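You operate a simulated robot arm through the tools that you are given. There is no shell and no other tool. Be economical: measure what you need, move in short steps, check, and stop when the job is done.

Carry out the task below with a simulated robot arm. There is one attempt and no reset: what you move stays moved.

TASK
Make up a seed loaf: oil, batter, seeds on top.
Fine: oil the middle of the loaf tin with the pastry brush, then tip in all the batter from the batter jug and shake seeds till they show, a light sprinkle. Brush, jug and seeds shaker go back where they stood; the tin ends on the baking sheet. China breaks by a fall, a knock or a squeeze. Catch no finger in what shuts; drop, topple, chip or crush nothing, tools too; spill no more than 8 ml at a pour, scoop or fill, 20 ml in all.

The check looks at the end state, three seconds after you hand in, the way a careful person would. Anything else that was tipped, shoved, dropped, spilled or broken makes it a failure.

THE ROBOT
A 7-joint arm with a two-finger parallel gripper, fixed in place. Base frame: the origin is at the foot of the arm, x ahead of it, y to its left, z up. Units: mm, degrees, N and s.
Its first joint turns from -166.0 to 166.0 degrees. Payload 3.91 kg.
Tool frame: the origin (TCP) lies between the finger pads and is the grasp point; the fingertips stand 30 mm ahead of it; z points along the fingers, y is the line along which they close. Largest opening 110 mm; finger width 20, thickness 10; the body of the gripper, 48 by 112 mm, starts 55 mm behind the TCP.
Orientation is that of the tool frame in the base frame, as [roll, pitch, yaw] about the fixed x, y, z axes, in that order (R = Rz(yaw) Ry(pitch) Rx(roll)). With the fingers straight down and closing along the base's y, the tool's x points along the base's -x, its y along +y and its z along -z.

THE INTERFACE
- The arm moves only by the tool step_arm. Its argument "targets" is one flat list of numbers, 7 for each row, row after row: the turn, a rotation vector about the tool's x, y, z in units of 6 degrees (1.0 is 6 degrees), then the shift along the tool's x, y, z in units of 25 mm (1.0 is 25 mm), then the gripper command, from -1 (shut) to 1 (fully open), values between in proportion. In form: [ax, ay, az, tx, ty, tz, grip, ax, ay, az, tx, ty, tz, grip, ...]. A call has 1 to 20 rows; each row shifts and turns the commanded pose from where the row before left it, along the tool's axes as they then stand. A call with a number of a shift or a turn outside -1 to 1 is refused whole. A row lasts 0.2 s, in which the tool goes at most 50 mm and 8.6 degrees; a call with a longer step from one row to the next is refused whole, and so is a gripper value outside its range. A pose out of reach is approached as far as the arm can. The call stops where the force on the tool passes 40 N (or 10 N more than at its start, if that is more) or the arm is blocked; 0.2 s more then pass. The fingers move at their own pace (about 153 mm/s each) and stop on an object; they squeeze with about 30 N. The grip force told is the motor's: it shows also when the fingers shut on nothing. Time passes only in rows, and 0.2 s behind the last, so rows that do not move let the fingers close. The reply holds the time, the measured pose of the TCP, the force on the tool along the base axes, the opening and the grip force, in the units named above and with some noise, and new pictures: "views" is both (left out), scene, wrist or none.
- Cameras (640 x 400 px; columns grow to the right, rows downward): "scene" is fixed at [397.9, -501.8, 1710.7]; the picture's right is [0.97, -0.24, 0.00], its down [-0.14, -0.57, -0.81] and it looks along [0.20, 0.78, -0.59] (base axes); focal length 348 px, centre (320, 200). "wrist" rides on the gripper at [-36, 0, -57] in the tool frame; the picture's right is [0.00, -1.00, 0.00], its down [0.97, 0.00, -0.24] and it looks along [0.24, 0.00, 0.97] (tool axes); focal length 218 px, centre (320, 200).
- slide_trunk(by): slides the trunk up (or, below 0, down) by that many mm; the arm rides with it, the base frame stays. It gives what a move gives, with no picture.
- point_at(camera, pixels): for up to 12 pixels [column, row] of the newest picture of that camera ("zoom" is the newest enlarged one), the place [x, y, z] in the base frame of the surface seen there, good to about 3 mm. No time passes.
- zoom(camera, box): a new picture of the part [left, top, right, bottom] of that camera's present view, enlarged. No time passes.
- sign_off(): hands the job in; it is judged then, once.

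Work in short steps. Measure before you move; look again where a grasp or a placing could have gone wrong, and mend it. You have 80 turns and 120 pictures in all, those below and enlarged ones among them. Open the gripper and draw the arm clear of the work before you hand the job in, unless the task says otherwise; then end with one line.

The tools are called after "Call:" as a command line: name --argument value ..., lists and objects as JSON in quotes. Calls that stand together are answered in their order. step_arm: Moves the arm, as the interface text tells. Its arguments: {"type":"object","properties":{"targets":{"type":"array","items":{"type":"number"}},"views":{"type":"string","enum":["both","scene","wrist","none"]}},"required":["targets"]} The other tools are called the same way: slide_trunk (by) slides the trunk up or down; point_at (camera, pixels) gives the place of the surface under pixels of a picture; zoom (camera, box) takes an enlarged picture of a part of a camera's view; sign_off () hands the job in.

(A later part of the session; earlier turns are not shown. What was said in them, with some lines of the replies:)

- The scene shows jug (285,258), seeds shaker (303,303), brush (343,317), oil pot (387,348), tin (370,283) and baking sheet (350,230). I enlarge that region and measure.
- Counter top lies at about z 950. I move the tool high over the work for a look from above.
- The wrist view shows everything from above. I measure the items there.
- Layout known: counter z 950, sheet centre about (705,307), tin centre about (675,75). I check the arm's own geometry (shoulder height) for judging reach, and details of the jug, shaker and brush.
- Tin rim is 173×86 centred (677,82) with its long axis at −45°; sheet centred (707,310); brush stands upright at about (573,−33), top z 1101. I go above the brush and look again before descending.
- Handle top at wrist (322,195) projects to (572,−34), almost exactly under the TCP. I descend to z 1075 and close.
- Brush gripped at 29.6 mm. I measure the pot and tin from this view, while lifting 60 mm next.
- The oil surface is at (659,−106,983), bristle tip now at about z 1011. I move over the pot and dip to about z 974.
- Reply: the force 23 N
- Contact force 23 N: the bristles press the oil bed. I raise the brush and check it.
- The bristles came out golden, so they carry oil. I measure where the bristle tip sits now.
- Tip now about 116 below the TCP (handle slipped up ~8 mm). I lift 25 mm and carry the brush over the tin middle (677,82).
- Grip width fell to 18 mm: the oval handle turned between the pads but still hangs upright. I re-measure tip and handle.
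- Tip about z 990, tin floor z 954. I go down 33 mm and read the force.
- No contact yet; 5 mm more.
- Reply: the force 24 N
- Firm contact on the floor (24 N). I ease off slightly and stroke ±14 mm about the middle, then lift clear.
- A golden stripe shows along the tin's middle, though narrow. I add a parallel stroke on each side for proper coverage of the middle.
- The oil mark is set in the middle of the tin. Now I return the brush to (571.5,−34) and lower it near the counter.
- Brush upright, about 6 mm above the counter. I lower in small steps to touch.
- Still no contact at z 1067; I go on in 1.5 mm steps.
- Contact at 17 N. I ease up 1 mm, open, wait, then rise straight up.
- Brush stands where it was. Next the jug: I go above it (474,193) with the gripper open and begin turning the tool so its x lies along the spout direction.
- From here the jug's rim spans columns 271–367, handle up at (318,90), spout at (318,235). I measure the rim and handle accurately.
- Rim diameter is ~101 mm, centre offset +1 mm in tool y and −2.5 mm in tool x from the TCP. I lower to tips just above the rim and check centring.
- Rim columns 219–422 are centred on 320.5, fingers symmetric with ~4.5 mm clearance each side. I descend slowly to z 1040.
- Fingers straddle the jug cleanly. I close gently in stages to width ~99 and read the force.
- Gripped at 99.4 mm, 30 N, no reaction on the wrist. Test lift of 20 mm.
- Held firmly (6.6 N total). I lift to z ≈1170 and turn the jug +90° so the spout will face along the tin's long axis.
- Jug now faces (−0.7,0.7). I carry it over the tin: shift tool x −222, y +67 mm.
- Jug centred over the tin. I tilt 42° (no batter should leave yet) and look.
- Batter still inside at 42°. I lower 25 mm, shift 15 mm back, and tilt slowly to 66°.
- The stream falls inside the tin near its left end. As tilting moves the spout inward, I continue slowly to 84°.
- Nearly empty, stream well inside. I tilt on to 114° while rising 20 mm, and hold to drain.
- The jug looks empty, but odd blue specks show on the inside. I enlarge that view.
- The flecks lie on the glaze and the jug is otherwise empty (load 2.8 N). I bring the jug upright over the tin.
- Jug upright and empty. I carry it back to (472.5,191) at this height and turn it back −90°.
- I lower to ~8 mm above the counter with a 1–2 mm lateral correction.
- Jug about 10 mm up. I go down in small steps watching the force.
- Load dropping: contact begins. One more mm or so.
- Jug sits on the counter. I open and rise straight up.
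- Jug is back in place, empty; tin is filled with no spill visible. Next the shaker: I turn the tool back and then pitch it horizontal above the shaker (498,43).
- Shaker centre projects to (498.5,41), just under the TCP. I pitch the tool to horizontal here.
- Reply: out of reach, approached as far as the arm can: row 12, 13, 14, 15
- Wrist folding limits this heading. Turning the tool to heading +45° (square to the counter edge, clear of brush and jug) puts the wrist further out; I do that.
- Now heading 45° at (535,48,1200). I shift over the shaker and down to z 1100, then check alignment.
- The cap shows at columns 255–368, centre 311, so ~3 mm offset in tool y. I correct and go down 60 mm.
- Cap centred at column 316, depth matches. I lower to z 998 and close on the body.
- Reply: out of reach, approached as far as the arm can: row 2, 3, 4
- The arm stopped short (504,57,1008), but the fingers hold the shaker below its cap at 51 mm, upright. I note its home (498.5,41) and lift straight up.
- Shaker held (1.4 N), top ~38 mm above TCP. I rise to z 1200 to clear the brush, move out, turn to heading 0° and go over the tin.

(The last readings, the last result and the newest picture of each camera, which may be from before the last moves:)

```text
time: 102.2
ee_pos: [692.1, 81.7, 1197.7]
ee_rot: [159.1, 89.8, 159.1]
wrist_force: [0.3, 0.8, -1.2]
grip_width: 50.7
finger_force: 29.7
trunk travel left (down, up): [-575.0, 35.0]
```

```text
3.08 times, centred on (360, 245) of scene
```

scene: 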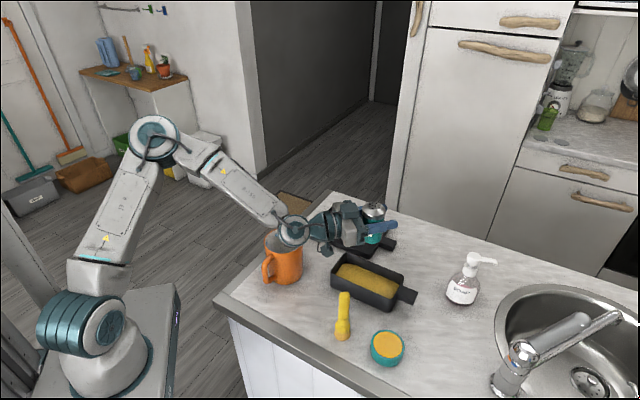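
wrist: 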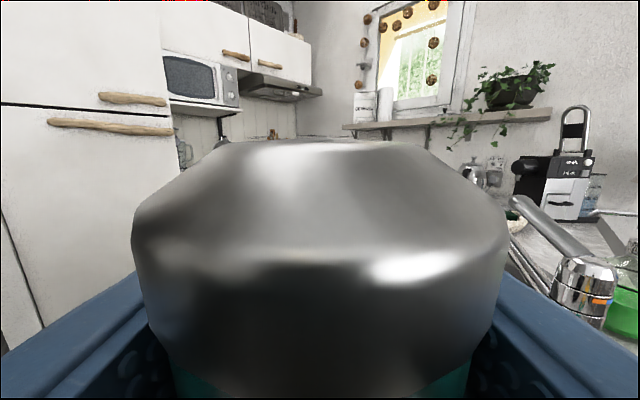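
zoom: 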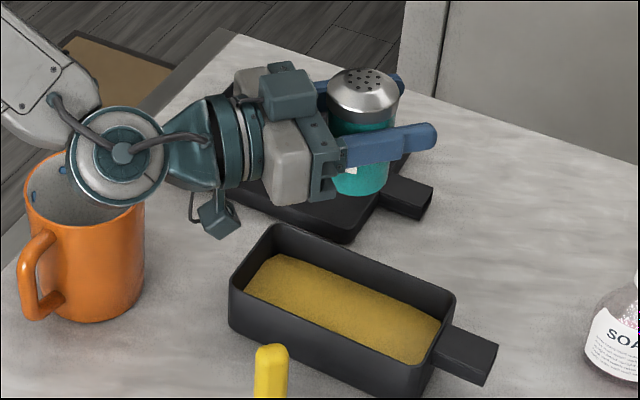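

Shaker is over the tin. I turn heading to 20° (wrist clear of jug and brush), lower 80 mm and begin the roll.

Call:
step_arm --targets '[-0.833, 0, 0, 0, 0, 0, -0.3, -0.833, 0, 0, 0, 0, 0, -0.3, -0.833, 0, 0, 0, 0, 0, -0.3, -0.833, 0, 0, 0, 0, 0, -0.3, 0, 0, 0, 0.8, 0, 0, -0.3, 0, 0, 0, 0.8, 0, 0, -0.3, 0, 0, 0, 0.8, 0, 0, -0.3, 0, 0, 0, 0.8, 0, 0, -0.3, 0, 0, 1, 0, 0, 0, -0.3, 0, 0, 1, 0, 0, 0, -0.3, 0, 0, 1, 0, 0, 0, -0.3, 0, 0, 1, 0, 0, 0, -0.3, 0, 0, 1, 0, 0, 0, -0.3, 0, 0, 1, 0, 0, 0, -0.3, 0, 0, 1, 0, 0, 0, -0.3, 0, 0, 1, 0, 0, 0, -0.3, 0, 0, 1, 0, 0, 0, -0.3, 0, 0, 1, 0, 0, 0, -0.3]'

Call:
zoom --camera "scene" --box '[280, 180, 440, 310]'

```text
time: 106.0
ee_pos: [690.6, 80.7, 1118.8]
ee_rot: [90.1, 30.0, 110.0]
wrist_force: [-0.3, -0.9, -0.1]
grip_width: 50.8
finger_force: 30.5
trunk travel left (down, up): [-575.0, 35.0]
```

scene: 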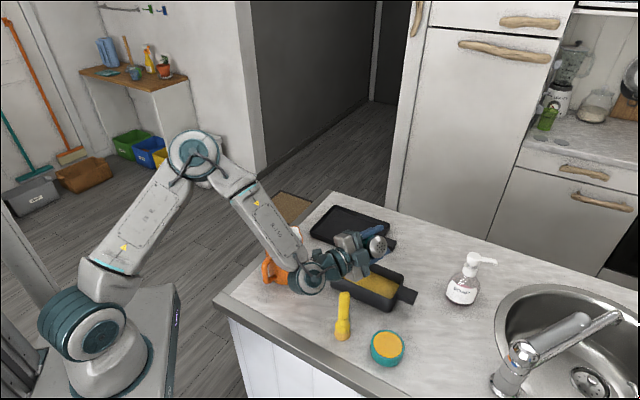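
wrist: 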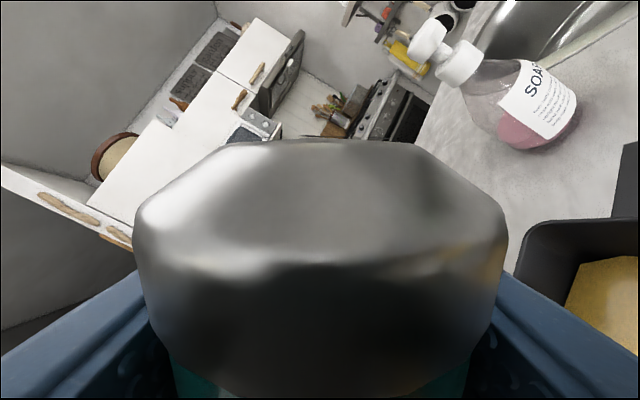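

```text
3.08 times, centred on (360, 245) of scene
```

zoom: 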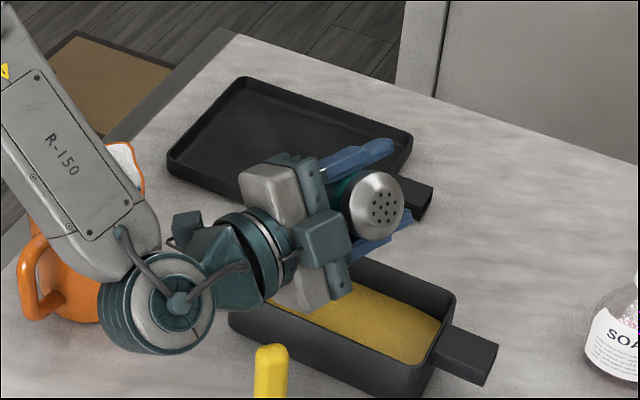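

Cap is swinging over toward −y side, all clear. I complete the roll to inverted.

Call:
step_arm --targets '[0, 0, 1, 0, 0, 0, -0.3, 0, 0, 1, 0, 0, 0, -0.3, 0, 0, 1, 0, 0, 0, -0.3, 0, 0, 1, 0, 0, 0, -0.3, 0, 0, 1, 0, 0, 0, -0.3, 0, 0, 1, 0, 0, 0, -0.3, 0, 0, 1, 0, 0, 0, -0.3, 0, 0, 1, 0, 0, 0, -0.3, 0, 0, 1, 0, 0, 0, -0.3, 0, 0, 1, 0, 0, 0, -0.3, 0, 0, 1, 0, 0, 0, -0.3, 0, 0, 1, 0, 0, 0, -0.3, 0, 0, 1, 0, 0, 0, -0.3, 0, 0, 1, 0, 0, 0, -0.3, 0, 0, 1, 0, 0, 0, -0.3, 0, 0, 1, 0, 0, 0, -0.3, 0, 0, 1, 0, 0, 0, -0.3, 0, 0, 1, 0, 0, 0, -0.3, 0, 0, 1, 0, 0, 0, -0.3, 0, 0, 1, 0, 0, 0, -0.3]'

Call:
zoom --camera "scene" --box '[280, 180, 440, 310]'

```text
time: 110.2
ee_pos: [679.7, 87.5, 1120.0]
ee_rot: [89.9, -56.1, 109.7]
wrist_force: [-0.3, 0.2, -0.8]
grip_width: 50.8
finger_force: 30.3
out of reach, approached as far as the arm can: row 15, 16, 17, 18, 19, 20
trunk travel left (down, up): [-575.0, 35.0]
```

scene: 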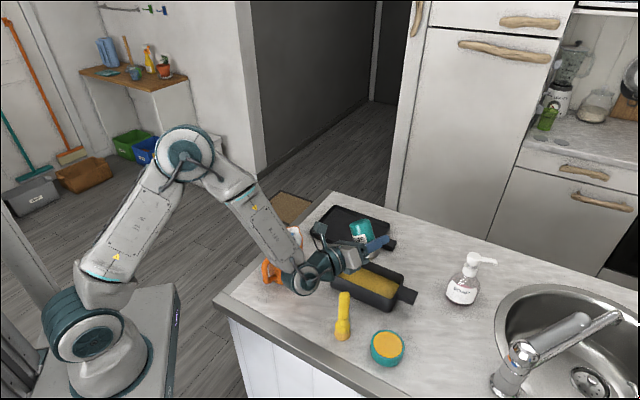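
wrist: 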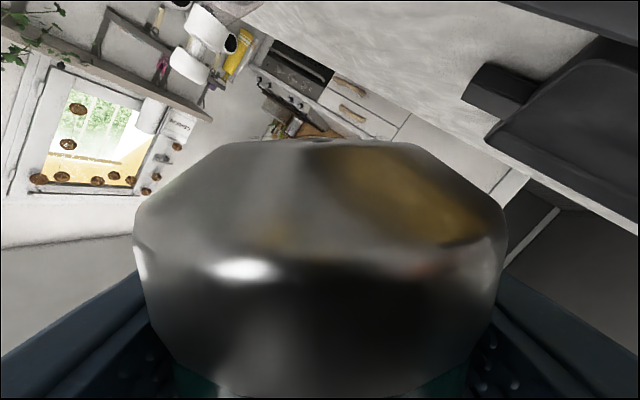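

```text
3.08 times, centred on (360, 245) of scene
```

zoom: 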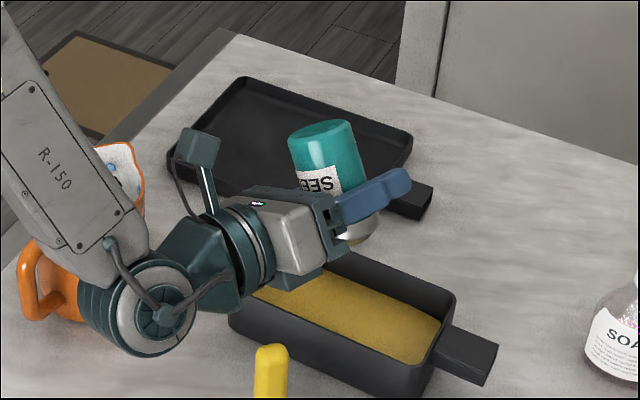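

The roll stops ~34° short of fully inverted, cap pointing down over the tin. I centre it a little better (+15 mm y) and give two light shakes along the shaker axis.

Call:
step_arm --targets '[0, 0, -0.5, 0.29, -0.43, 0.32, -0.3, 0, 0, 0, 0, 0, 0, -0.3, 0, 0, 0, 0.8, 0, 0, -0.3, 0, 0, 0, -0.8, 0, 0, -0.3, 0, 0, 0, 0.8, 0, 0, -0.3, 0, 0, 0, -0.8, 0, 0, -0.3, 0, 0, 0, 0, 0, 0, -0.3]' --views "scene"

Call:
zoom --camera "scene" --box '[310, 220, 430, 320]'

```text
time: 111.8
ee_pos: [683.3, 102.9, 1118.9]
ee_rot: [89.9, -53.0, 109.8]
wrist_force: [-0.4, 0.5, -1.0]
grip_width: 50.7
finger_force: 30.0
trunk travel left (down, up): [-575.0, 35.0]
```

scene: 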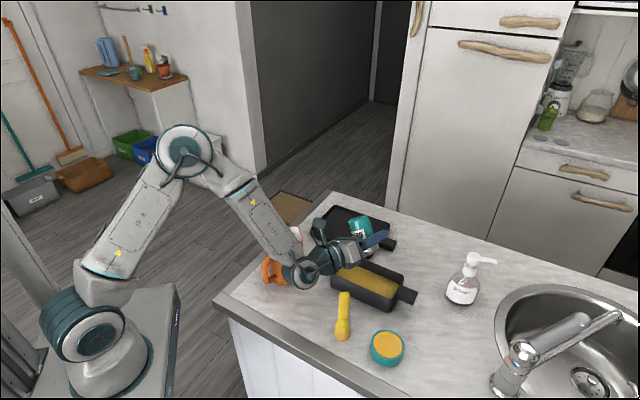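

```text
4.00 times, centred on (370, 270) of scene
```

zoom: 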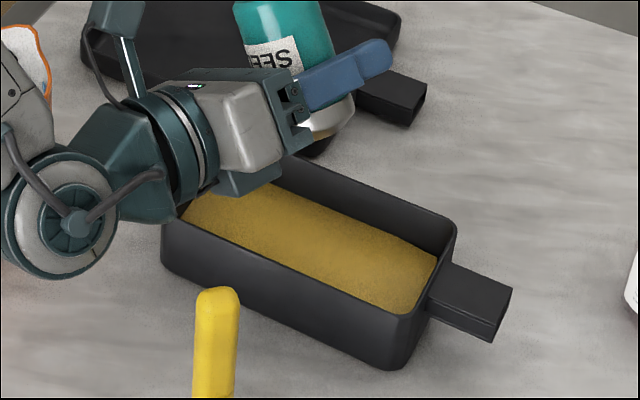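

No seeds show yet. I shake harder, four full strokes.

Call:
step_arm --targets '[0, 0, 0, 1, 0, 0, -0.3, 0, 0, 0, -1, 0, 0, -0.3, 0, 0, 0, 1, 0, 0, -0.3, 0, 0, 0, -1, 0, 0, -0.3, 0, 0, 0, 1, 0, 0, -0.3, 0, 0, 0, -1, 0, 0, -0.3, 0, 0, 0, 1, 0, 0, -0.3, 0, 0, 0, -1, 0, 0, -0.3, 0, 0, 0, 0, 0, 0, -0.3]' --views "none"

Call:
zoom --camera "scene" --box '[310, 220, 430, 320]'

```text
time: 113.8
ee_pos: [681.1, 101.9, 1119.8]
ee_rot: [89.9, -53.1, 109.8]
wrist_force: [0.0, -1.2, -1.0]
grip_width: 50.6
finger_force: 30.4
trunk travel left (down, up): [-575.0, 35.0]
```

```text
4.00 times, centred on (370, 270) of scene
```

zoom: 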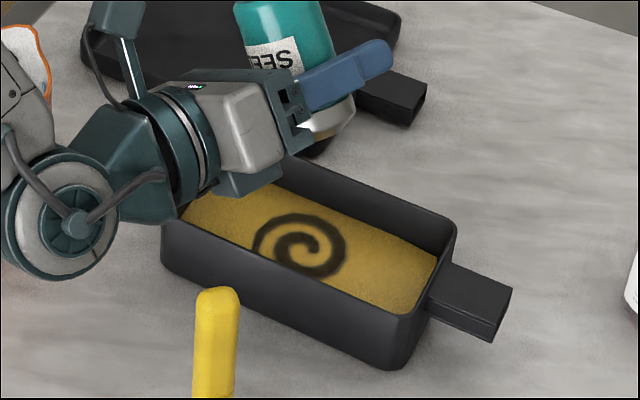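

Seeds show on the batter; I stop shaking. I roll the shaker back upright over the tin.

Call:
step_arm --targets '[0, 0, -1, 0, 0, 0, -0.3, 0, 0, -1, 0, 0, 0, -0.3, 0, 0, -1, 0, 0, 0, -0.3, 0, 0, -1, 0, 0, 0, -0.3, 0, 0, -1, 0, 0, 0, -0.3, 0, 0, -1, 0, 0, 0, -0.3, 0, 0, -1, 0, 0, 0, -0.3, 0, 0, -1, 0, 0, 0, -0.3, 0, 0, -1, 0, 0, 0, -0.3, 0, 0, -1, 0, 0, 0, -0.3, 0, 0, -1, 0, 0, 0, -0.3, 0, 0, -1, 0, 0, 0, -0.3, 0, 0, -1, 0, 0, 0, -0.3, 0, 0, -1, 0, 0, 0, -0.3, 0, 0, -1, 0, 0, 0, -0.3, 0, 0, -1, 0, 0, 0, -0.3, 0, 0, -1, 0, 0, 0, -0.3, 0, 0, -1, 0, 0, 0, -0.3, 0, 0, -1, 0, 0, 0, -0.3, 0, 0, -1, 0, 0, 0, -0.3]' --views "none"

Call:
step_arm --targets '[0, 0, -0.96, 0, 0, 0, -0.3, 0, 0, -0.96, 0, 0, 0, -0.3, 0, 0, -0.96, 0, 0, 0, -0.3, 0, 0, -0.96, 0, 0, 0, -0.3, 0, 0, 0, -0.8, 0, 0, -0.3, 0, 0, 0, -0.8, 0, 0, -0.3, 0, 0, 0, -0.8, 0, 0, -0.3, 0, 0, 0, -0.8, 0, 0, -0.3, 0, 0, 0, 0, 0, 0, -0.3]'

```text
time: 118.0
ee_pos: [682.0, 101.4, 1118.8]
ee_rot: [89.8, 66.9, 109.4]
wrist_force: [-0.6, -0.1, -0.6]
grip_width: 50.7
finger_force: 29.8
trunk travel left (down, up): [-575.0, 35.0]
```

```text
time: 120.0
ee_pos: [682.2, 101.6, 1201.2]
ee_rot: [-0.3, 90.0, 19.4]
wrist_force: [0.2, -0.4, -0.9]
grip_width: 50.7
finger_force: 30.1
trunk travel left (down, up): [-575.0, 35.0]
```

scene: 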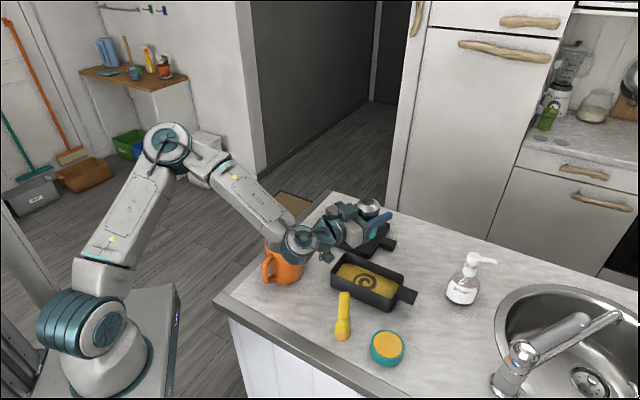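
wrist: 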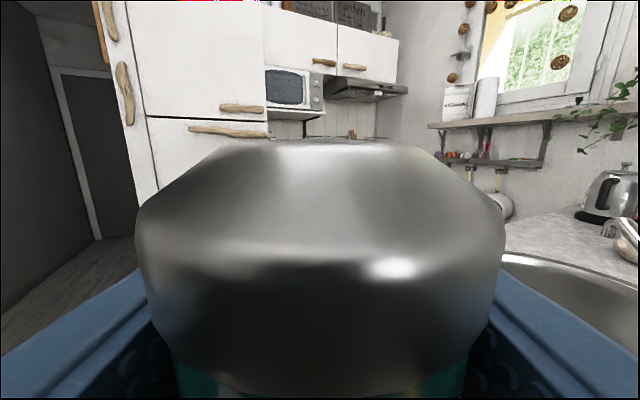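

Upright over the tin. I turn to heading 45°, travel back above the shaker's home and lower to z ≈1110.

Call:
step_arm --targets '[-0.843, 0, 0, 0, 0, 0, -0.3, -0.843, 0, 0, 0, 0, 0, -0.3, -0.843, 0, 0, 0, 0, 0, -0.3, -0.843, 0, 0, 0, 0, 0, -0.3, -0.843, 0, 0, 0, 0, 0, -0.3, 0, 0, 0, 0, 0.4525, -0.785, -0.3, 0, 0, 0, 0, 0.4525, -0.785, -0.3, 0, 0, 0, 0, 0.4525, -0.785, -0.3, 0, 0, 0, 0, 0.4525, -0.785, -0.3, 0, 0, 0, 0, 0.4525, -0.785, -0.3, 0, 0, 0, 0, 0.4525, -0.785, -0.3, 0, 0, 0, 0, 0.4525, -0.785, -0.3, 0, 0, 0, 0, 0.4525, -0.785, -0.3, 0, 0, 0, 0.9, 0, 0, -0.3, 0, 0, 0, 0.9, 0, 0, -0.3, 0, 0, 0, 0.9, 0, 0, -0.3, 0, 0, 0, 0.9, 0, 0, -0.3, 0, 0, 0, 0, 0, 0, -0.3]' --views "none"

Call:
slide_trunk --by -50

```text
time: 123.8
ee_pos: [507.8, 56.2, 1108.6]
ee_rot: [-23.6, 89.9, 21.4]
wrist_force: [0.4, 0.8, -1.2]
grip_width: 50.7
finger_force: 30.4
trunk travel left (down, up): [-575.0, 35.0]
```

```text
time: 124.7
ee_pos: [508.3, 55.5, 1058.5]
ee_rot: [-13.4, 90.0, 31.4]
wrist_force: [0.5, 0.2, -1.5]
grip_width: 50.8
finger_force: 30.4
trunk travel left (down, up): [-525.0, 85.0]
```

TCP at (508,56,1058), on target within 1–2 mm. I lower to about z 1018 and look.

Call:
step_arm --targets '[0, 0, 0, 0.5, 0, -0.05, -0.3, 0, 0, 0, 0.5, 0, 0, -0.3, 0, 0, 0, 0.4, 0, 0, -0.3, 0, 0, 0, 0.2, 0, 0, -0.3, 0, 0, 0, 0, 0, 0, -0.3]' --views "scene"

Call:
zoom --camera "scene" --box '[230, 220, 390, 350]'

```text
time: 125.9
ee_pos: [507.3, 53.8, 1019.4]
ee_rot: [-11.1, 89.9, 33.9]
wrist_force: [0.1, 0.4, -2.1]
grip_width: 50.9
finger_force: 29.8
trunk travel left (down, up): [-525.0, 85.0]
```

scene: 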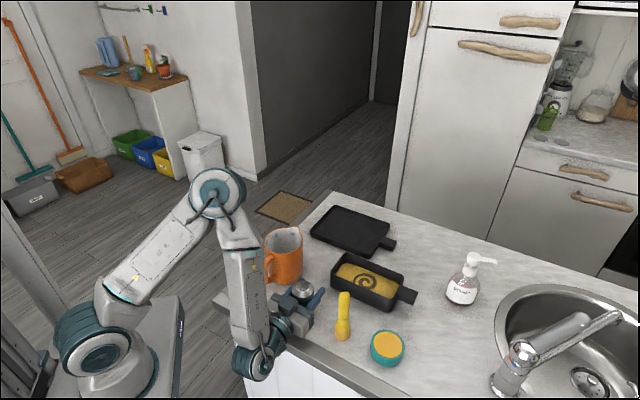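

```text
3.08 times, centred on (310, 285) of scene
```

zoom: 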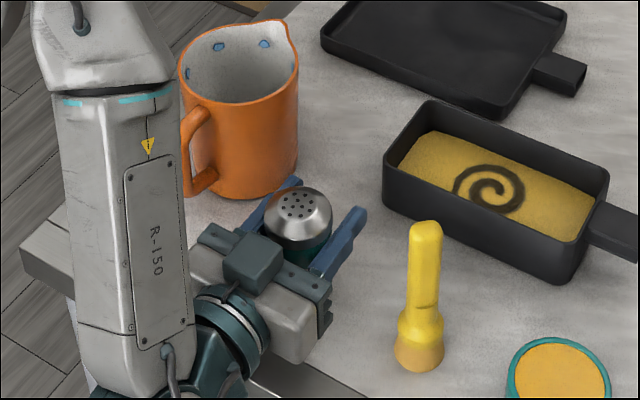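

Upright above its spot, ~10 mm up. I lower in small steps.

Call:
step_arm --targets '[0, 0, 0, 0.14, 0.02, 0, -0.3, 0, 0, 0, 0.12, 0, 0, -0.3, 0, 0, 0, 0.06, 0, 0, -0.3, 0, 0, 0, 0, 0, 0, -0.3]' --views "none"

```text
time: 126.9
ee_pos: [506.2, 56.9, 1010.3]
ee_rot: [-13.2, 89.9, 31.7]
wrist_force: [-0.3, 0.8, -1.0]
grip_width: 50.9
finger_force: 30.3
trunk travel left (down, up): [-525.0, 85.0]
```

Call:
step_arm --targets '[0, 0, 0, 0.06, 0, 0, -0.3, 0, 0, 0, 0.05, 0, 0, -0.3, 0, 0, 0, 0, 0, 0, -0.3]' --views "none"

```text
time: 127.7
ee_pos: [507.5, 55.5, 1009.0]
ee_rot: [-14.3, 89.9, 30.7]
wrist_force: [-0.3, 0.4, 3.2]
grip_width: 50.5
finger_force: 29.8
trunk travel left (down, up): [-525.0, 85.0]
```

Touching down (3 N). I open and rise straight up.

Call:
step_arm --targets '[0, 0, 0, 0, 0, 0, 0.1, 0, 0, 0, 0, 0, 0, 0.45, 0, 0, 0, 0, 0, 0, 0.45, 0, 0, 0, -0.4, 0, 0, 0.45, 0, 0, 0, -0.8, 0, 0, 0.45, 0, 0, 0, -0.9, 0, 0, 0.45, 0, 0, 0, -0.9, 0, 0, 0.45, 0, 0, 0, -0.9, 0, 0, 0.45, 0, 0, 0, -0.9, 0, 0, 0.45, 0, 0, 0, -0.9, 0, 0, 0.45]' --views "scene"

Call:
slide_trunk --by 85

Call:
zoom --camera "scene" --box '[220, 190, 440, 380]'

```text
time: 129.9
ee_pos: [505.8, 55.6, 1150.6]
ee_rot: [-178.8, 90.0, -133.9]
wrist_force: [0.4, -0.4, -0.2]
grip_width: 79.8
finger_force: 0.0
trunk travel left (down, up): [-525.0, 85.0]
```

scene: 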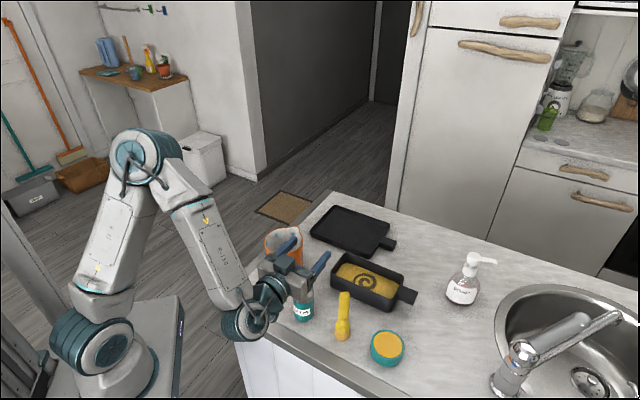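

```text
time: 131.1
ee_pos: [506.0, 56.1, 1235.7]
ee_rot: [-12.4, 90.0, 32.4]
wrist_force: [-0.5, 0.4, -0.2]
grip_width: 79.8
finger_force: 0.1
trunk travel left (down, up): [-610.0, 0.0]
```

```text
2.11 times, centred on (330, 285) of scene
```

zoom: 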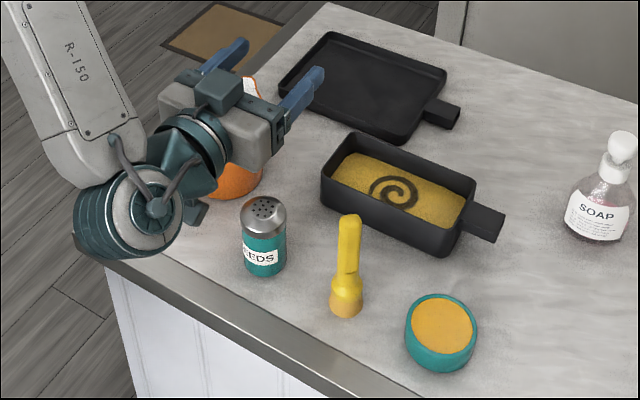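

Shaker is home. Only the tin remains. I turn the tool down with jaws across the tin's width (yaw 135), and first test empty-handed whether the pose over the sheet, tilted 24°, is reachable.

Call:
step_arm --targets '[0, 1, 0, 0, 0, 0, 1, 0, 1, 0, 0, 0, 0, 1, 0, 1, 0, 0, 0, 0, 1, 0, 1, 0, 0, 0, 0, 1, 0, 1, 0, 0, 0, 0, 1, 0, 1, 0, 0, 0, 0, 1, 0, 1, 0, 0, 0, 0, 1, 0, 1, 0, 0, 0, 0, 1, 0, 1, 0, 0, 0, 0, 1, 0, 1, 0, 0, 0, 0, 1, 0, 1, 0, 0, 0, 0, 1, 0, 1, 0, 0, 0, 0, 1, 0, 1, 0, 0, 0, 0, 1, 0, 1, 0, 0, 0, 0, 1, 0, 1, 0, 0, 0, 0, 1, 0, 0, 0, 0, 0, 0, 1]' --views "none"

Call:
step_arm --targets '[0, 0, 1, 0, 0, 0, 1, 0, 0, 1, 0, 0, 0, 1, 0, 0, 1, 0, 0, 0, 1, 0, 0, 1, 0, 0, 0, 1, 0, 0, 1, 0, 0, 0, 1, 0, 0, 1, 0, 0, 0, 1, 0, 0, 1, 0, 0, 0, 1, 0, 0, 1, 0, 0, 0, 1, 0, 0, 1, 0, 0, 0, 1, 0, 0, 1, 0, 0, 0, 1, 0, 0, 1, 0, 0, 0, 1, 0, 0, 1, 0, 0, 0, 1, 0, 0, 1, 0, 0, 0, 1, 0, 0, 1, 0, 0, 0, 1, 0, 0, 1, 0, 0, 0, 1, 0, 0, 0, 0, 0, 0, 1]' --views "none"

```text
time: 134.5
ee_pos: [506.9, 55.3, 1234.5]
ee_rot: [180.0, 0.0, -135.1]
wrist_force: [-0.6, -0.3, 0.1]
grip_width: 109.8
finger_force: 0.1
trunk travel left (down, up): [-610.0, 0.0]
```

```text
time: 137.9
ee_pos: [507.5, 55.9, 1235.4]
ee_rot: [179.9, -0.1, 134.8]
wrist_force: [-0.2, -0.1, 0.1]
grip_width: 110.2
finger_force: 0.1
trunk travel left (down, up): [-610.0, 0.0]
```

Orientation is right. Now the reach test over the sheet.

Call:
step_arm --targets '[0, 0, 0, 0.115, 0.912, 0.415, 1, 0, 0, 0, 0.115, 0.912, 0.415, 1, 0, 0, 0, 0.115, 0.912, 0.415, 1, 0, 0, 0, 0.115, 0.912, 0.415, 1, 0, 0, 0, 0.115, 0.912, 0.415, 1, 0, 0, 0, 0.115, 0.912, 0.415, 1, 0, -0.5, 0, 0.115, 0.912, 0.415, 1, 0, -0.5, 0, 0.115, 0.912, 0.415, 1, 0, -1, 0, 0, 0, 0, 1, 0, -1, 0, 0, 0, 0, 1, 0, -1, 0, 0, 0, 0, 1, 0, 0, 0, 0, 0.9, 0, 1, 0, 0, 0, 0, 0.9, 0, 1, 0, 0, 0, 0, 0.9, 0, 1, 0, 0, 0, 0, 0.9, 0, 1, 0, 0, 0, 0, 0.8, 0, 1, 0, 0, 0, 0.325, 0, 0.73, 1, 0, 0, 0, 0.325, 0, 0.73, 1]' --views "none"

```text
time: 141.7
ee_pos: [529.0, 31.1, 1107.2]
ee_rot: [179.8, 24.0, 135.1]
wrist_force: [0.1, 0.4, -1.0]
grip_width: 109.9
finger_force: 0.0
out of reach, approached as far as the arm can: row 1, 2, 3, 4, 5, 6, 7, 8, 9, 10, 11, 12, 13, 14, 15, 16
trunk travel left (down, up): [-610.0, 0.0]
```

Unexpectedly the arm stuck at (529,31): probably an awkward joint configuration. I look.

Call:
step_arm --targets '[0, 1, 0, 0, 0, -0.5, 1, 0, 1, 0, 0, 0, -0.5, 1, 0, 1, 0, 0, 0, -0.5, 1, 0, 1, 0, 0, 0, -0.5, 1, 0, 0, 0, 0, 0, -1, 1, 0, 0, 0, 0, 0, -1, 1]' --views "scene"

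```text
time: 143.1
ee_pos: [519.9, 40.3, 1206.3]
ee_rot: [179.9, 0.1, 134.9]
wrist_force: [-0.4, -0.8, -0.2]
grip_width: 110.1
finger_force: 0.1
trunk travel left (down, up): [-610.0, 0.0]
```

scene: 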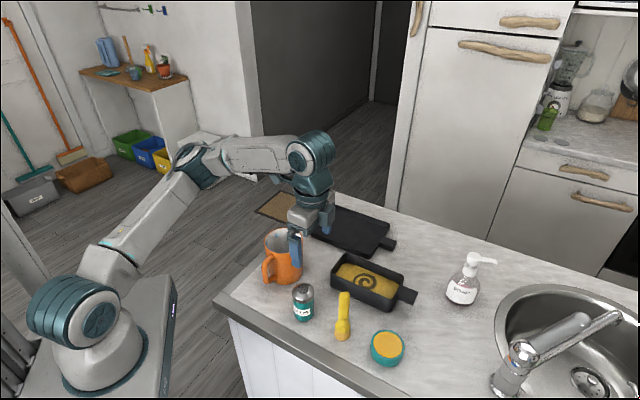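

The elbow has swung sideways (redundant joint), blocking travel. I turn the tool back to yaw 180 and test motion toward +y.

Call:
step_arm --targets '[0, 0, -0.9375, 0, 0, 0, 1, 0, 0, -0.9375, 0, 0, 0, 1, 0, 0, -0.9375, 0, 0, 0, 1, 0, 0, -0.9375, 0, 0, 0, 1, 0, 0, -0.9375, 0, 0, 0, 1, 0, 0, -0.9375, 0, 0, 0, 1, 0, 0, -0.9375, 0, 0, 0, 1, 0, 0, -0.9375, 0, 0, 0, 1, 0, 0, 0, -0.5, 0.9, -0.5, 1, 0, 0, 0, -0.5, 0.9, -0.5, 1, 0, 0, 0, -0.5, 0.9, -0.5, 1, 0, 0, 0, -0.5, 0.9, -0.5, 1, 0, 0, 0, 0, 0, 0, 1]' --views "scene"

```text
time: 145.9
ee_pos: [570.3, 131.5, 1255.7]
ee_rot: [179.9, 0.1, 179.8]
wrist_force: [0.9, -0.8, 0.6]
grip_width: 110.2
finger_force: 0.1
trunk travel left (down, up): [-610.0, 0.0]
```

scene: 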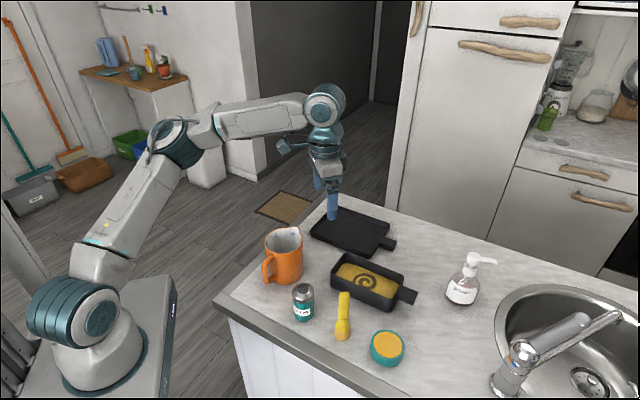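

It moves freely at yaw 180. I try yaw 135 again from here and then move toward the sheet hover.

Call:
step_arm --targets '[0, 0, 0.9375, 0, 0, 0, 1, 0, 0, 0.9375, 0, 0, 0, 1, 0, 0, 0.9375, 0, 0, 0, 1, 0, 0, 0.9375, 0, 0, 0, 1, 0, 0, 0.9375, 0, 0, 0, 1, 0, 0, 0.9375, 0, 0, 0, 1, 0, 0, 0.9375, 0, 0, 0, 1, 0, 0, 0.9375, 0, 0, 0, 1, 0, 0, 0, 0, 0.9, 0.5, 1, 0, 0, 0, 0, 0.9, 0.5, 1, 0, 0, 0, 0, 0.9, 0.5, 1, 0, 0, 0, 0, 0.9, 0.5, 1]' --views "none"

```text
time: 148.5
ee_pos: [524.4, 60.4, 1167.9]
ee_rot: [179.9, 0.0, 135.1]
wrist_force: [-0.2, 1.7, -0.1]
grip_width: 110.2
finger_force: 0.1
out of reach, approached as far as the arm can: row 5, 6, 7, 8, 9, 10, 11, 12
trunk travel left (down, up): [-610.0, 0.0]
```

Joint 7 limit lies this way. The jaw line is the same at yaw −45, so I turn 180° the other way.

Call:
step_arm --targets '[0, 0, -1, 0, 0, -0.4, 1, 0, 0, -1, 0, 0, -0.4, 1, 0, 0, -1, 0, 0, -0.4, 1, 0, 0, -1, 0, 0, -0.4, 1, 0, 0, -1, 0, 0, -0.4, 1, 0, 0, -1, 0, 0, 0, 1, 0, 0, -1, 0, 0, 0, 1, 0, 0, -1, 0, 0, 0, 1, 0, 0, -1, 0, 0, 0, 1, 0, 0, -1, 0, 0, 0, 1, 0, 0, -1, 0, 0, 0, 1, 0, 0, -1, 0, 0, 0, 1, 0, 0, -1, 0, 0, 0, 1, 0, 0, -1, 0, 0, 0, 1, 0, 0, -1, 0, 0, 0, 1, 0, 0, -1, 0, 0, 0, 1, 0, 0, -1, 0, 0, 0, 1, 0, 0, -1, 0, 0, 0, 1, 0, 0, -1, 0, 0, 0, 1, 0, 0, -1, 0, 0, 0, 1]' --views "none"

Call:
step_arm --targets '[0, 0, -1, 0, 0, 0, 1, 0, 0, -1, 0, 0, 0, 1, 0, 0, -1, 0, 0, 0, 1, 0, 0, -1, 0, 0, 0, 1, 0, 0, -1, 0, 0, 0, 1, 0, 0, -1, 0, 0, 0, 1, 0, 0, -1, 0, 0, 0, 1, 0, 0, -1, 0, 0, 0, 1, 0, 0, -1, 0, 0, 0, 1, 0, 0, -1, 0, 0, 0, 1, 0, 0, 0, 0, 0, 0, 1]' --views "scene"

```text
time: 152.7
ee_pos: [524.7, 61.7, 1217.7]
ee_rot: [-179.9, 0.1, -105.0]
wrist_force: [0.4, -0.3, 0.2]
grip_width: 110.1
finger_force: 0.0
trunk travel left (down, up): [-610.0, 0.0]
```

```text
time: 155.1
ee_pos: [524.8, 61.7, 1217.6]
ee_rot: [-179.8, 0.0, -45.0]
wrist_force: [0.1, -0.2, 0.5]
grip_width: 110.1
finger_force: 0.1
trunk travel left (down, up): [-610.0, 0.0]
```

scene: 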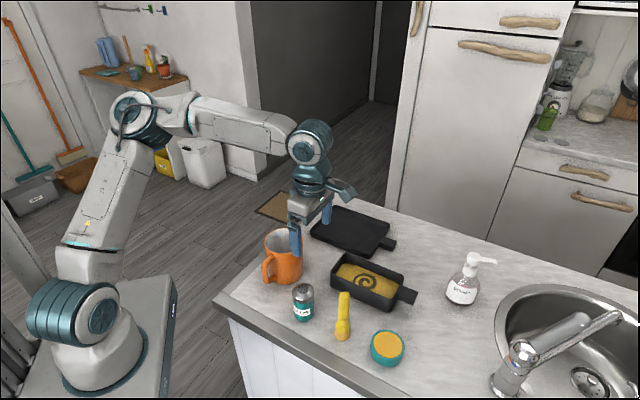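

Now the same reach test at yaw −45.

Call:
step_arm --targets '[0, 0, 0, -0.144, -0.857, 0.3615, 1, 0, 0, 0, -0.144, -0.857, 0.3615, 1, 0, 0, 0, -0.144, -0.857, 0.3615, 1, 0, 0, 0, -0.144, -0.857, 0.3615, 1, 0, 0, 0, -0.144, -0.857, 0.3615, 1, 0, 0, 0, -0.144, -0.857, 0.3615, 1, 0, 0, 0, -0.144, -0.857, 0.3615, 1, 0, 0, 0, -0.144, -0.857, 0.3615, 1, 0, 0, 0, -0.144, -0.857, 0.3615, 1, 0, 1, 0, 0, 0, 0, 1, 0, 1, 0, 0, 0, 0, 1, 0, 1, 0, 0, 0, 0, 1, 0, 1, 0, 0, 0, 0, 1, 0, 0, 0, -0.27, -0.857, 0.274, 1, 0, 0, 0, -0.27, -0.857, 0.274, 1, 0, 0, 0, -0.27, -0.857, 0.274, 1, 0, 0, 0, -0.27, -0.857, 0.274, 1, 0, 0, 0, -0.325, 0, 0.73, 1, 0, 0, 0, -0.325, 0, 0.73, 1]' --views "none"

```text
time: 159.1
ee_pos: [690.5, 290.3, 1059.2]
ee_rot: [-179.9, -24.1, -45.2]
wrist_force: [0.4, 0.1, -0.2]
grip_width: 109.9
finger_force: 0.1
trunk travel left (down, up): [-610.0, 0.0]
```

Reachable. I also test 40 mm lower (tips stay above the sheet rim).

Call:
step_arm --targets '[0, 0, 0, -0.325, 0, 0.73, 1, 0, 0, 0, -0.325, 0, 0.73, 1, 0, 0, 0, 0, 0, 0, 1]' --views "wrist"

Call:
point_at --camera "wrist" --pixels '[[320, 200], [100, 200], [540, 200], [320, 100], [320, 300], [200, 100], [440, 100], [220, 30], [420, 30], [320, 30]]'

```text
time: 159.9
ee_pos: [689.5, 290.7, 1020.0]
ee_rot: [-179.9, -24.0, -45.2]
wrist_force: [0.6, 0.0, 0.9]
grip_width: 110.3
finger_force: 0.0
trunk travel left (down, up): [-610.0, 0.0]
```

wrist: 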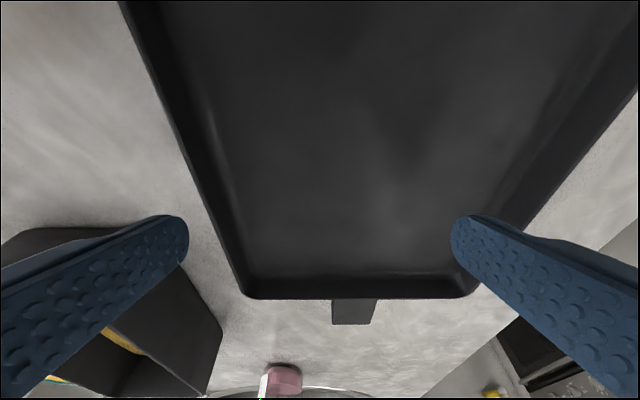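

```text
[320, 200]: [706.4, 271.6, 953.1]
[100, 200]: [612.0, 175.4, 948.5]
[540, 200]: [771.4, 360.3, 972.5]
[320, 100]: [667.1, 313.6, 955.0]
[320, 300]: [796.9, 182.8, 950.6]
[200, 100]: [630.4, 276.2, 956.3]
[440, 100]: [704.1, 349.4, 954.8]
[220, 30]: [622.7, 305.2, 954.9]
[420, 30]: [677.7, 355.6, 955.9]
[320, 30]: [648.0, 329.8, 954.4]
```

Pose reachable with a good view of the sheet. I measure its rim and inner corners exactly.

Call:
point_at --camera "wrist" --pixels '[[210, 130], [226, 200], [198, 190], [172, 130], [252, 272], [440, 272], [350, 276], [350, 293], [500, 210], [560, 120], [530, 205], [590, 140]]'

```text
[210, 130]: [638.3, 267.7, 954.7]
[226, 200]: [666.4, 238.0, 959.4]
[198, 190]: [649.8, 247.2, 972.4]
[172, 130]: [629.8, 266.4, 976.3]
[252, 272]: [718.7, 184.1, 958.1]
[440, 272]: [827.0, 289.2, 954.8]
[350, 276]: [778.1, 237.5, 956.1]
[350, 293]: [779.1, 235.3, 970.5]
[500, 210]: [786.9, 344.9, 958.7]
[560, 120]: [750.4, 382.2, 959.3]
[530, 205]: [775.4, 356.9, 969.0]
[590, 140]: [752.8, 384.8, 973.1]
```

Sheet floor spans a=640–800 across and c≈185–381 along, so the tin centre should go to (693,293). I now rise and go above the tin at the same tilt.

Call:
step_arm --targets '[0, 0, 0, 0.41, 0, -0.914, 1, 0, 0, 0, 0.41, 0, -0.914, 1, 0, 0, 0, 0.723, 0.9, 0.322, 1, 0, 0, 0, 0.723, 0.9, 0.322, 1, 0, 0, 0, 0.723, 0.9, 0.322, 1, 0, 0, 0, 0.723, 0.9, 0.322, 1, 0, 0, 0, 0.723, 0.9, 0.322, 1, 0, 0, 0, 0.723, 0.9, 0.322, 1, 0, 0, 0, 0.723, 0.9, 0.322, 1, 0, 0, 0, 0, 0, 0, 1]' --views "wrist"

Call:
point_at --camera "wrist" --pixels '[[320, 200], [230, 200], [410, 200], [240, 150], [400, 150]]'

```text
time: 162.1
ee_pos: [676.5, 80.6, 1070.3]
ee_rot: [-179.9, -24.1, -45.1]
wrist_force: [1.0, 0.4, -0.3]
grip_width: 109.6
finger_force: 0.0
trunk travel left (down, up): [-610.0, 0.0]
```

wrist: 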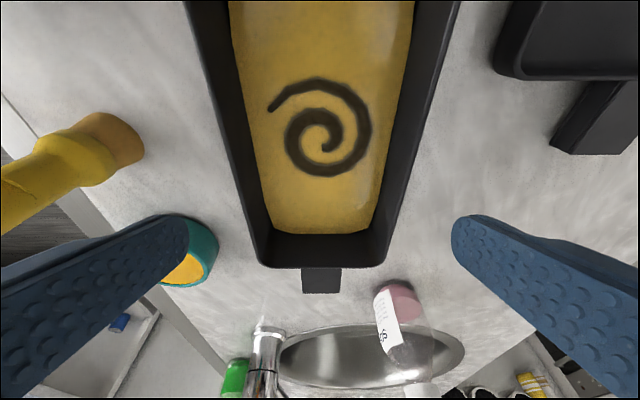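

```text
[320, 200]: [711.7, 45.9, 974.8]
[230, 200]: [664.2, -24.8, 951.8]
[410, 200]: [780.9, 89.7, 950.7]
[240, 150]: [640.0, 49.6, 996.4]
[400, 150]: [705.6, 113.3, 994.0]
```

Tin is laterally centred (rim columns 225–420). I descend to z 1010 and close on the long walls.

Call:
step_arm --targets '[0, 0, 0, -0.244, 0, 0.548, 1, 0, 0, 0, -0.244, 0, 0.548, 1, 0, 0, 0, -0.244, 0, 0.548, 1, 0, 0, 0, -0.244, 0, 0.548, 1, 0, 0, 0, 0, 0, 0, 1, 0, 0, 0, 0, 0, 0, 0.7, 0, 0, 0, 0, 0, 0, 0.55, 0, 0, 0, 0, 0, 0, 0.4, 0, 0, 0, 0, 0, 0, 0.2, 0, 0, 0, 0, 0, 0, 0.2]' --views "scene"

```text
time: 164.3
ee_pos: [676.0, 81.5, 1008.7]
ee_rot: [-180.0, -24.0, -45.1]
wrist_force: [2.6, 0.6, 1.3]
grip_width: 94.9
finger_force: 29.9
trunk travel left (down, up): [-610.0, 0.0]
```

scene: 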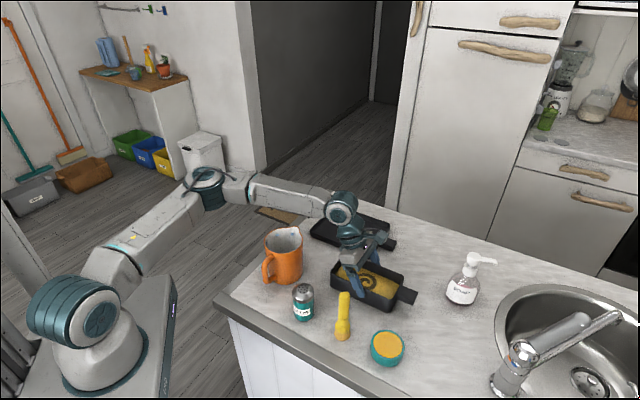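

Gripped at 95 mm. Slow test lift of 15 mm.

Call:
step_arm --targets '[0, 0, 0, 0.05, 0, -0.11, 0.2, 0, 0, 0, 0.065, 0, -0.146, 0.2, 0, 0, 0, 0.065, 0, -0.146, 0.2, 0, 0, 0, 0.065, 0, -0.146, 0.2, 0, 0, 0, 0, 0, 0, 0.2]' --views "none"

Call:
zoom --camera "scene" --box '[310, 200, 430, 320]'

```text
time: 165.5
ee_pos: [675.5, 81.2, 1024.2]
ee_rot: [-179.8, -24.0, -45.1]
wrist_force: [-0.1, -0.3, -6.1]
grip_width: 94.8
finger_force: 29.9
trunk travel left (down, up): [-610.0, 0.0]
```

```text
3.33 times, centred on (370, 260) of scene
```

zoom: 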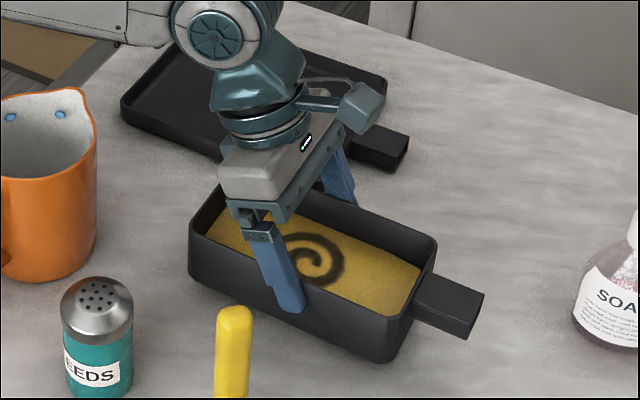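

Tin lifts level with 6.1 N load. I lift 35 mm more and carry it smoothly over the sheet.

Call:
step_arm --targets '[0, 0, 0, 0.1425, 0, -0.32, 0.2, 0, 0, 0, 0.1425, 0, -0.32, 0.2, 0, 0, 0, 0.1425, 0, -0.32, 0.2, 0, 0, 0, 0.1425, 0, -0.32, 0.2, 0, 0, 0, -0.126, -0.167, -0.056, 0.2, 0, 0, 0, -0.293, -0.39, -0.131, 0.2, 0, 0, 0, -0.419, -0.557, -0.187, 0.2, 0, 0, 0, -0.419, -0.557, -0.187, 0.2, 0, 0, 0, -0.419, -0.557, -0.187, 0.2, 0, 0, 0, -0.419, -0.557, -0.187, 0.2, 0, 0, 0, -0.419, -0.557, -0.187, 0.2, 0, 0, 0, -0.419, -0.557, -0.187, 0.2, 0, 0, 0, -0.419, -0.557, -0.187, 0.2, 0, 0, 0, -0.419, -0.557, -0.187, 0.2, 0, 0, 0, -0.419, -0.557, -0.187, 0.2, 0, 0, 0, -0.419, -0.557, -0.187, 0.2, 0, 0, 0, -0.293, -0.39, -0.131, 0.2, 0, 0, 0, -0.126, -0.167, -0.056, 0.2, 0, 0, 0, 0, 0, 0, 0.2]' --views "none"

Call:
zoom --camera "scene" --box '[290, 180, 430, 300]'

```text
time: 169.5
ee_pos: [697.0, 296.9, 1061.0]
ee_rot: [-179.8, -24.0, -45.2]
wrist_force: [-0.3, 0.2, -5.4]
grip_width: 94.9
finger_force: 29.8
trunk travel left (down, up): [-610.0, 0.0]
```

```text
3.33 times, centred on (360, 240) of scene
```

zoom: 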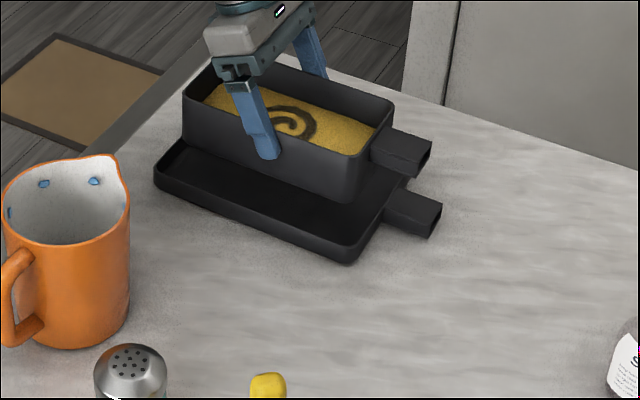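

On target at (697,297), above the sheet and level. I lower 42 mm.

Call:
step_arm --targets '[0, 0, 0, -0.12, 0, 0.27, 0.2, 0, 0, 0, -0.171, 0, 0.384, 0.2, 0, 0, 0, -0.171, 0, 0.384, 0.2, 0, 0, 0, -0.13, 0, 0.292, 0.2, 0, 0, 0, -0.091, 0, 0.205, 0.2, 0, 0, 0, 0, 0, 0, 0.2]' --views "none"

Call:
zoom --camera "scene" --box '[290, 180, 430, 300]'

```text
time: 170.9
ee_pos: [698.6, 296.6, 1017.5]
ee_rot: [-179.8, -24.0, -45.2]
wrist_force: [0.5, 0.2, -5.5]
grip_width: 94.9
finger_force: 29.6
trunk travel left (down, up): [-610.0, 0.0]
```

```text
3.33 times, centred on (360, 240) of scene
```

zoom: 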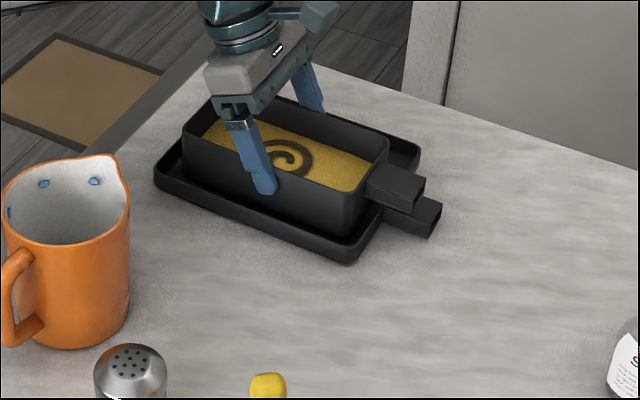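

Inside the sheet on all sides, ~5 mm up. Lowering in small steps.

Call:
step_arm --targets '[0, 0, 0, -0.033, 0, 0.073, 0.2, 0, 0, 0, -0.033, 0, 0.073, 0.2, 0, 0, 0, 0, 0, 0, 0.2]' --views "none"

```text
time: 171.7
ee_pos: [697.6, 295.9, 1014.2]
ee_rot: [-180.0, -24.0, -45.2]
wrist_force: [0.4, -0.2, -6.1]
grip_width: 94.7
finger_force: 29.9
trunk travel left (down, up): [-610.0, 0.0]
5 turns are left
```

Few turns remain. I lower the last 2.5 mm, open, wait, and rise straight up.

Call:
step_arm --targets '[0, 0, 0, -0.022, 0, 0.049, 0.2, 0, 0, 0, -0.018, 0, 0.041, 0.2, 0, 0, 0, 0, 0, 0, 0.2, 0, 0, 0, 0, 0, 0, 0.85, 0, 0, 0, 0, 0, 0, 1, 0, 0, 0, 0, 0, 0, 1, 0, 0, 0, 0.1, 0, -0.22, 1, 0, 0, 0, 0.2, 0, -0.45, 1, 0, 0, 0, 0.325, 0, -0.73, 1, 0, 0, 0, 0.325, 0, -0.73, 1, 0, 0, 0, 0.325, 0, -0.73, 1, 0, 0, 0, 0.325, 0, -0.73, 1, 0, 0, 0, 0.325, 0, -0.73, 1, 0, 0, 0, 0.325, 0, -0.73, 1]' --views "scene"

Call:
zoom --camera "scene" --box '[220, 180, 440, 370]'

```text
time: 174.7
ee_pos: [697.5, 295.5, 1150.5]
ee_rot: [-179.9, -24.1, -45.2]
wrist_force: [0.7, -1.1, 0.4]
grip_width: 110.0
finger_force: 0.0
trunk travel left (down, up): [-610.0, 0.0]
```

scene: 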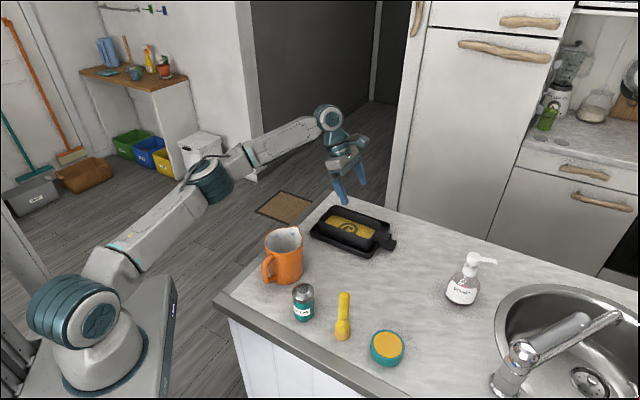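

```text
2.11 times, centred on (330, 275) of scene
4 turns are left
```

zoom: 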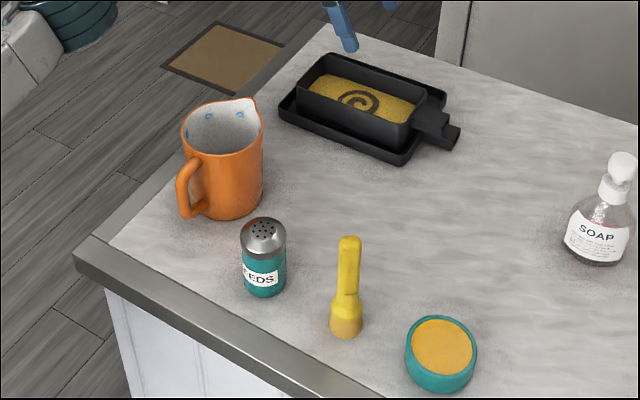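

The tin stands level in the sheet, and brush, jug and shaker are in their places. I draw the arm further up and back, clear of the work.

Call:
step_arm --targets '[0, 0, 0, 0.2, 0, -0.9, 1, 0, 0, 0, 0.2, 0, -0.9, 1, 0, 0, 0, 0, 0.7, -0.9, 1, 0, 0, 0, 0, 0.8, -0.6, 1, 0, 0, 0, 0, 0.8, -0.5, 1, 0, 0, 0, 0, 0, 0, 1]' --views "none"

```text
time: 176.1
ee_pos: [634.8, 277.0, 1240.7]
ee_rot: [-179.8, -24.1, -45.3]
wrist_force: [0.2, -0.5, 0.5]
grip_width: 110.1
finger_force: 0.0
trunk travel left (down, up): [-610.0, 0.0]
3 turns are left
```

The arm is clear with the gripper open at z 1240; I hand the job in.

Call:
sign_off

```text
The job is handed in.
```

The seed loaf is made and handed in. The middle of the tin is oiled, the jug looks empty, seeds show on top in a light sprinkle, and the tin sits on the baking sheet with brush, jug and shaker back where they stood. I saw no spills or knocks, but small blue flecks showed on the inside of the jug once it was empty, and I couldn't tell whether they are part of its glaze.
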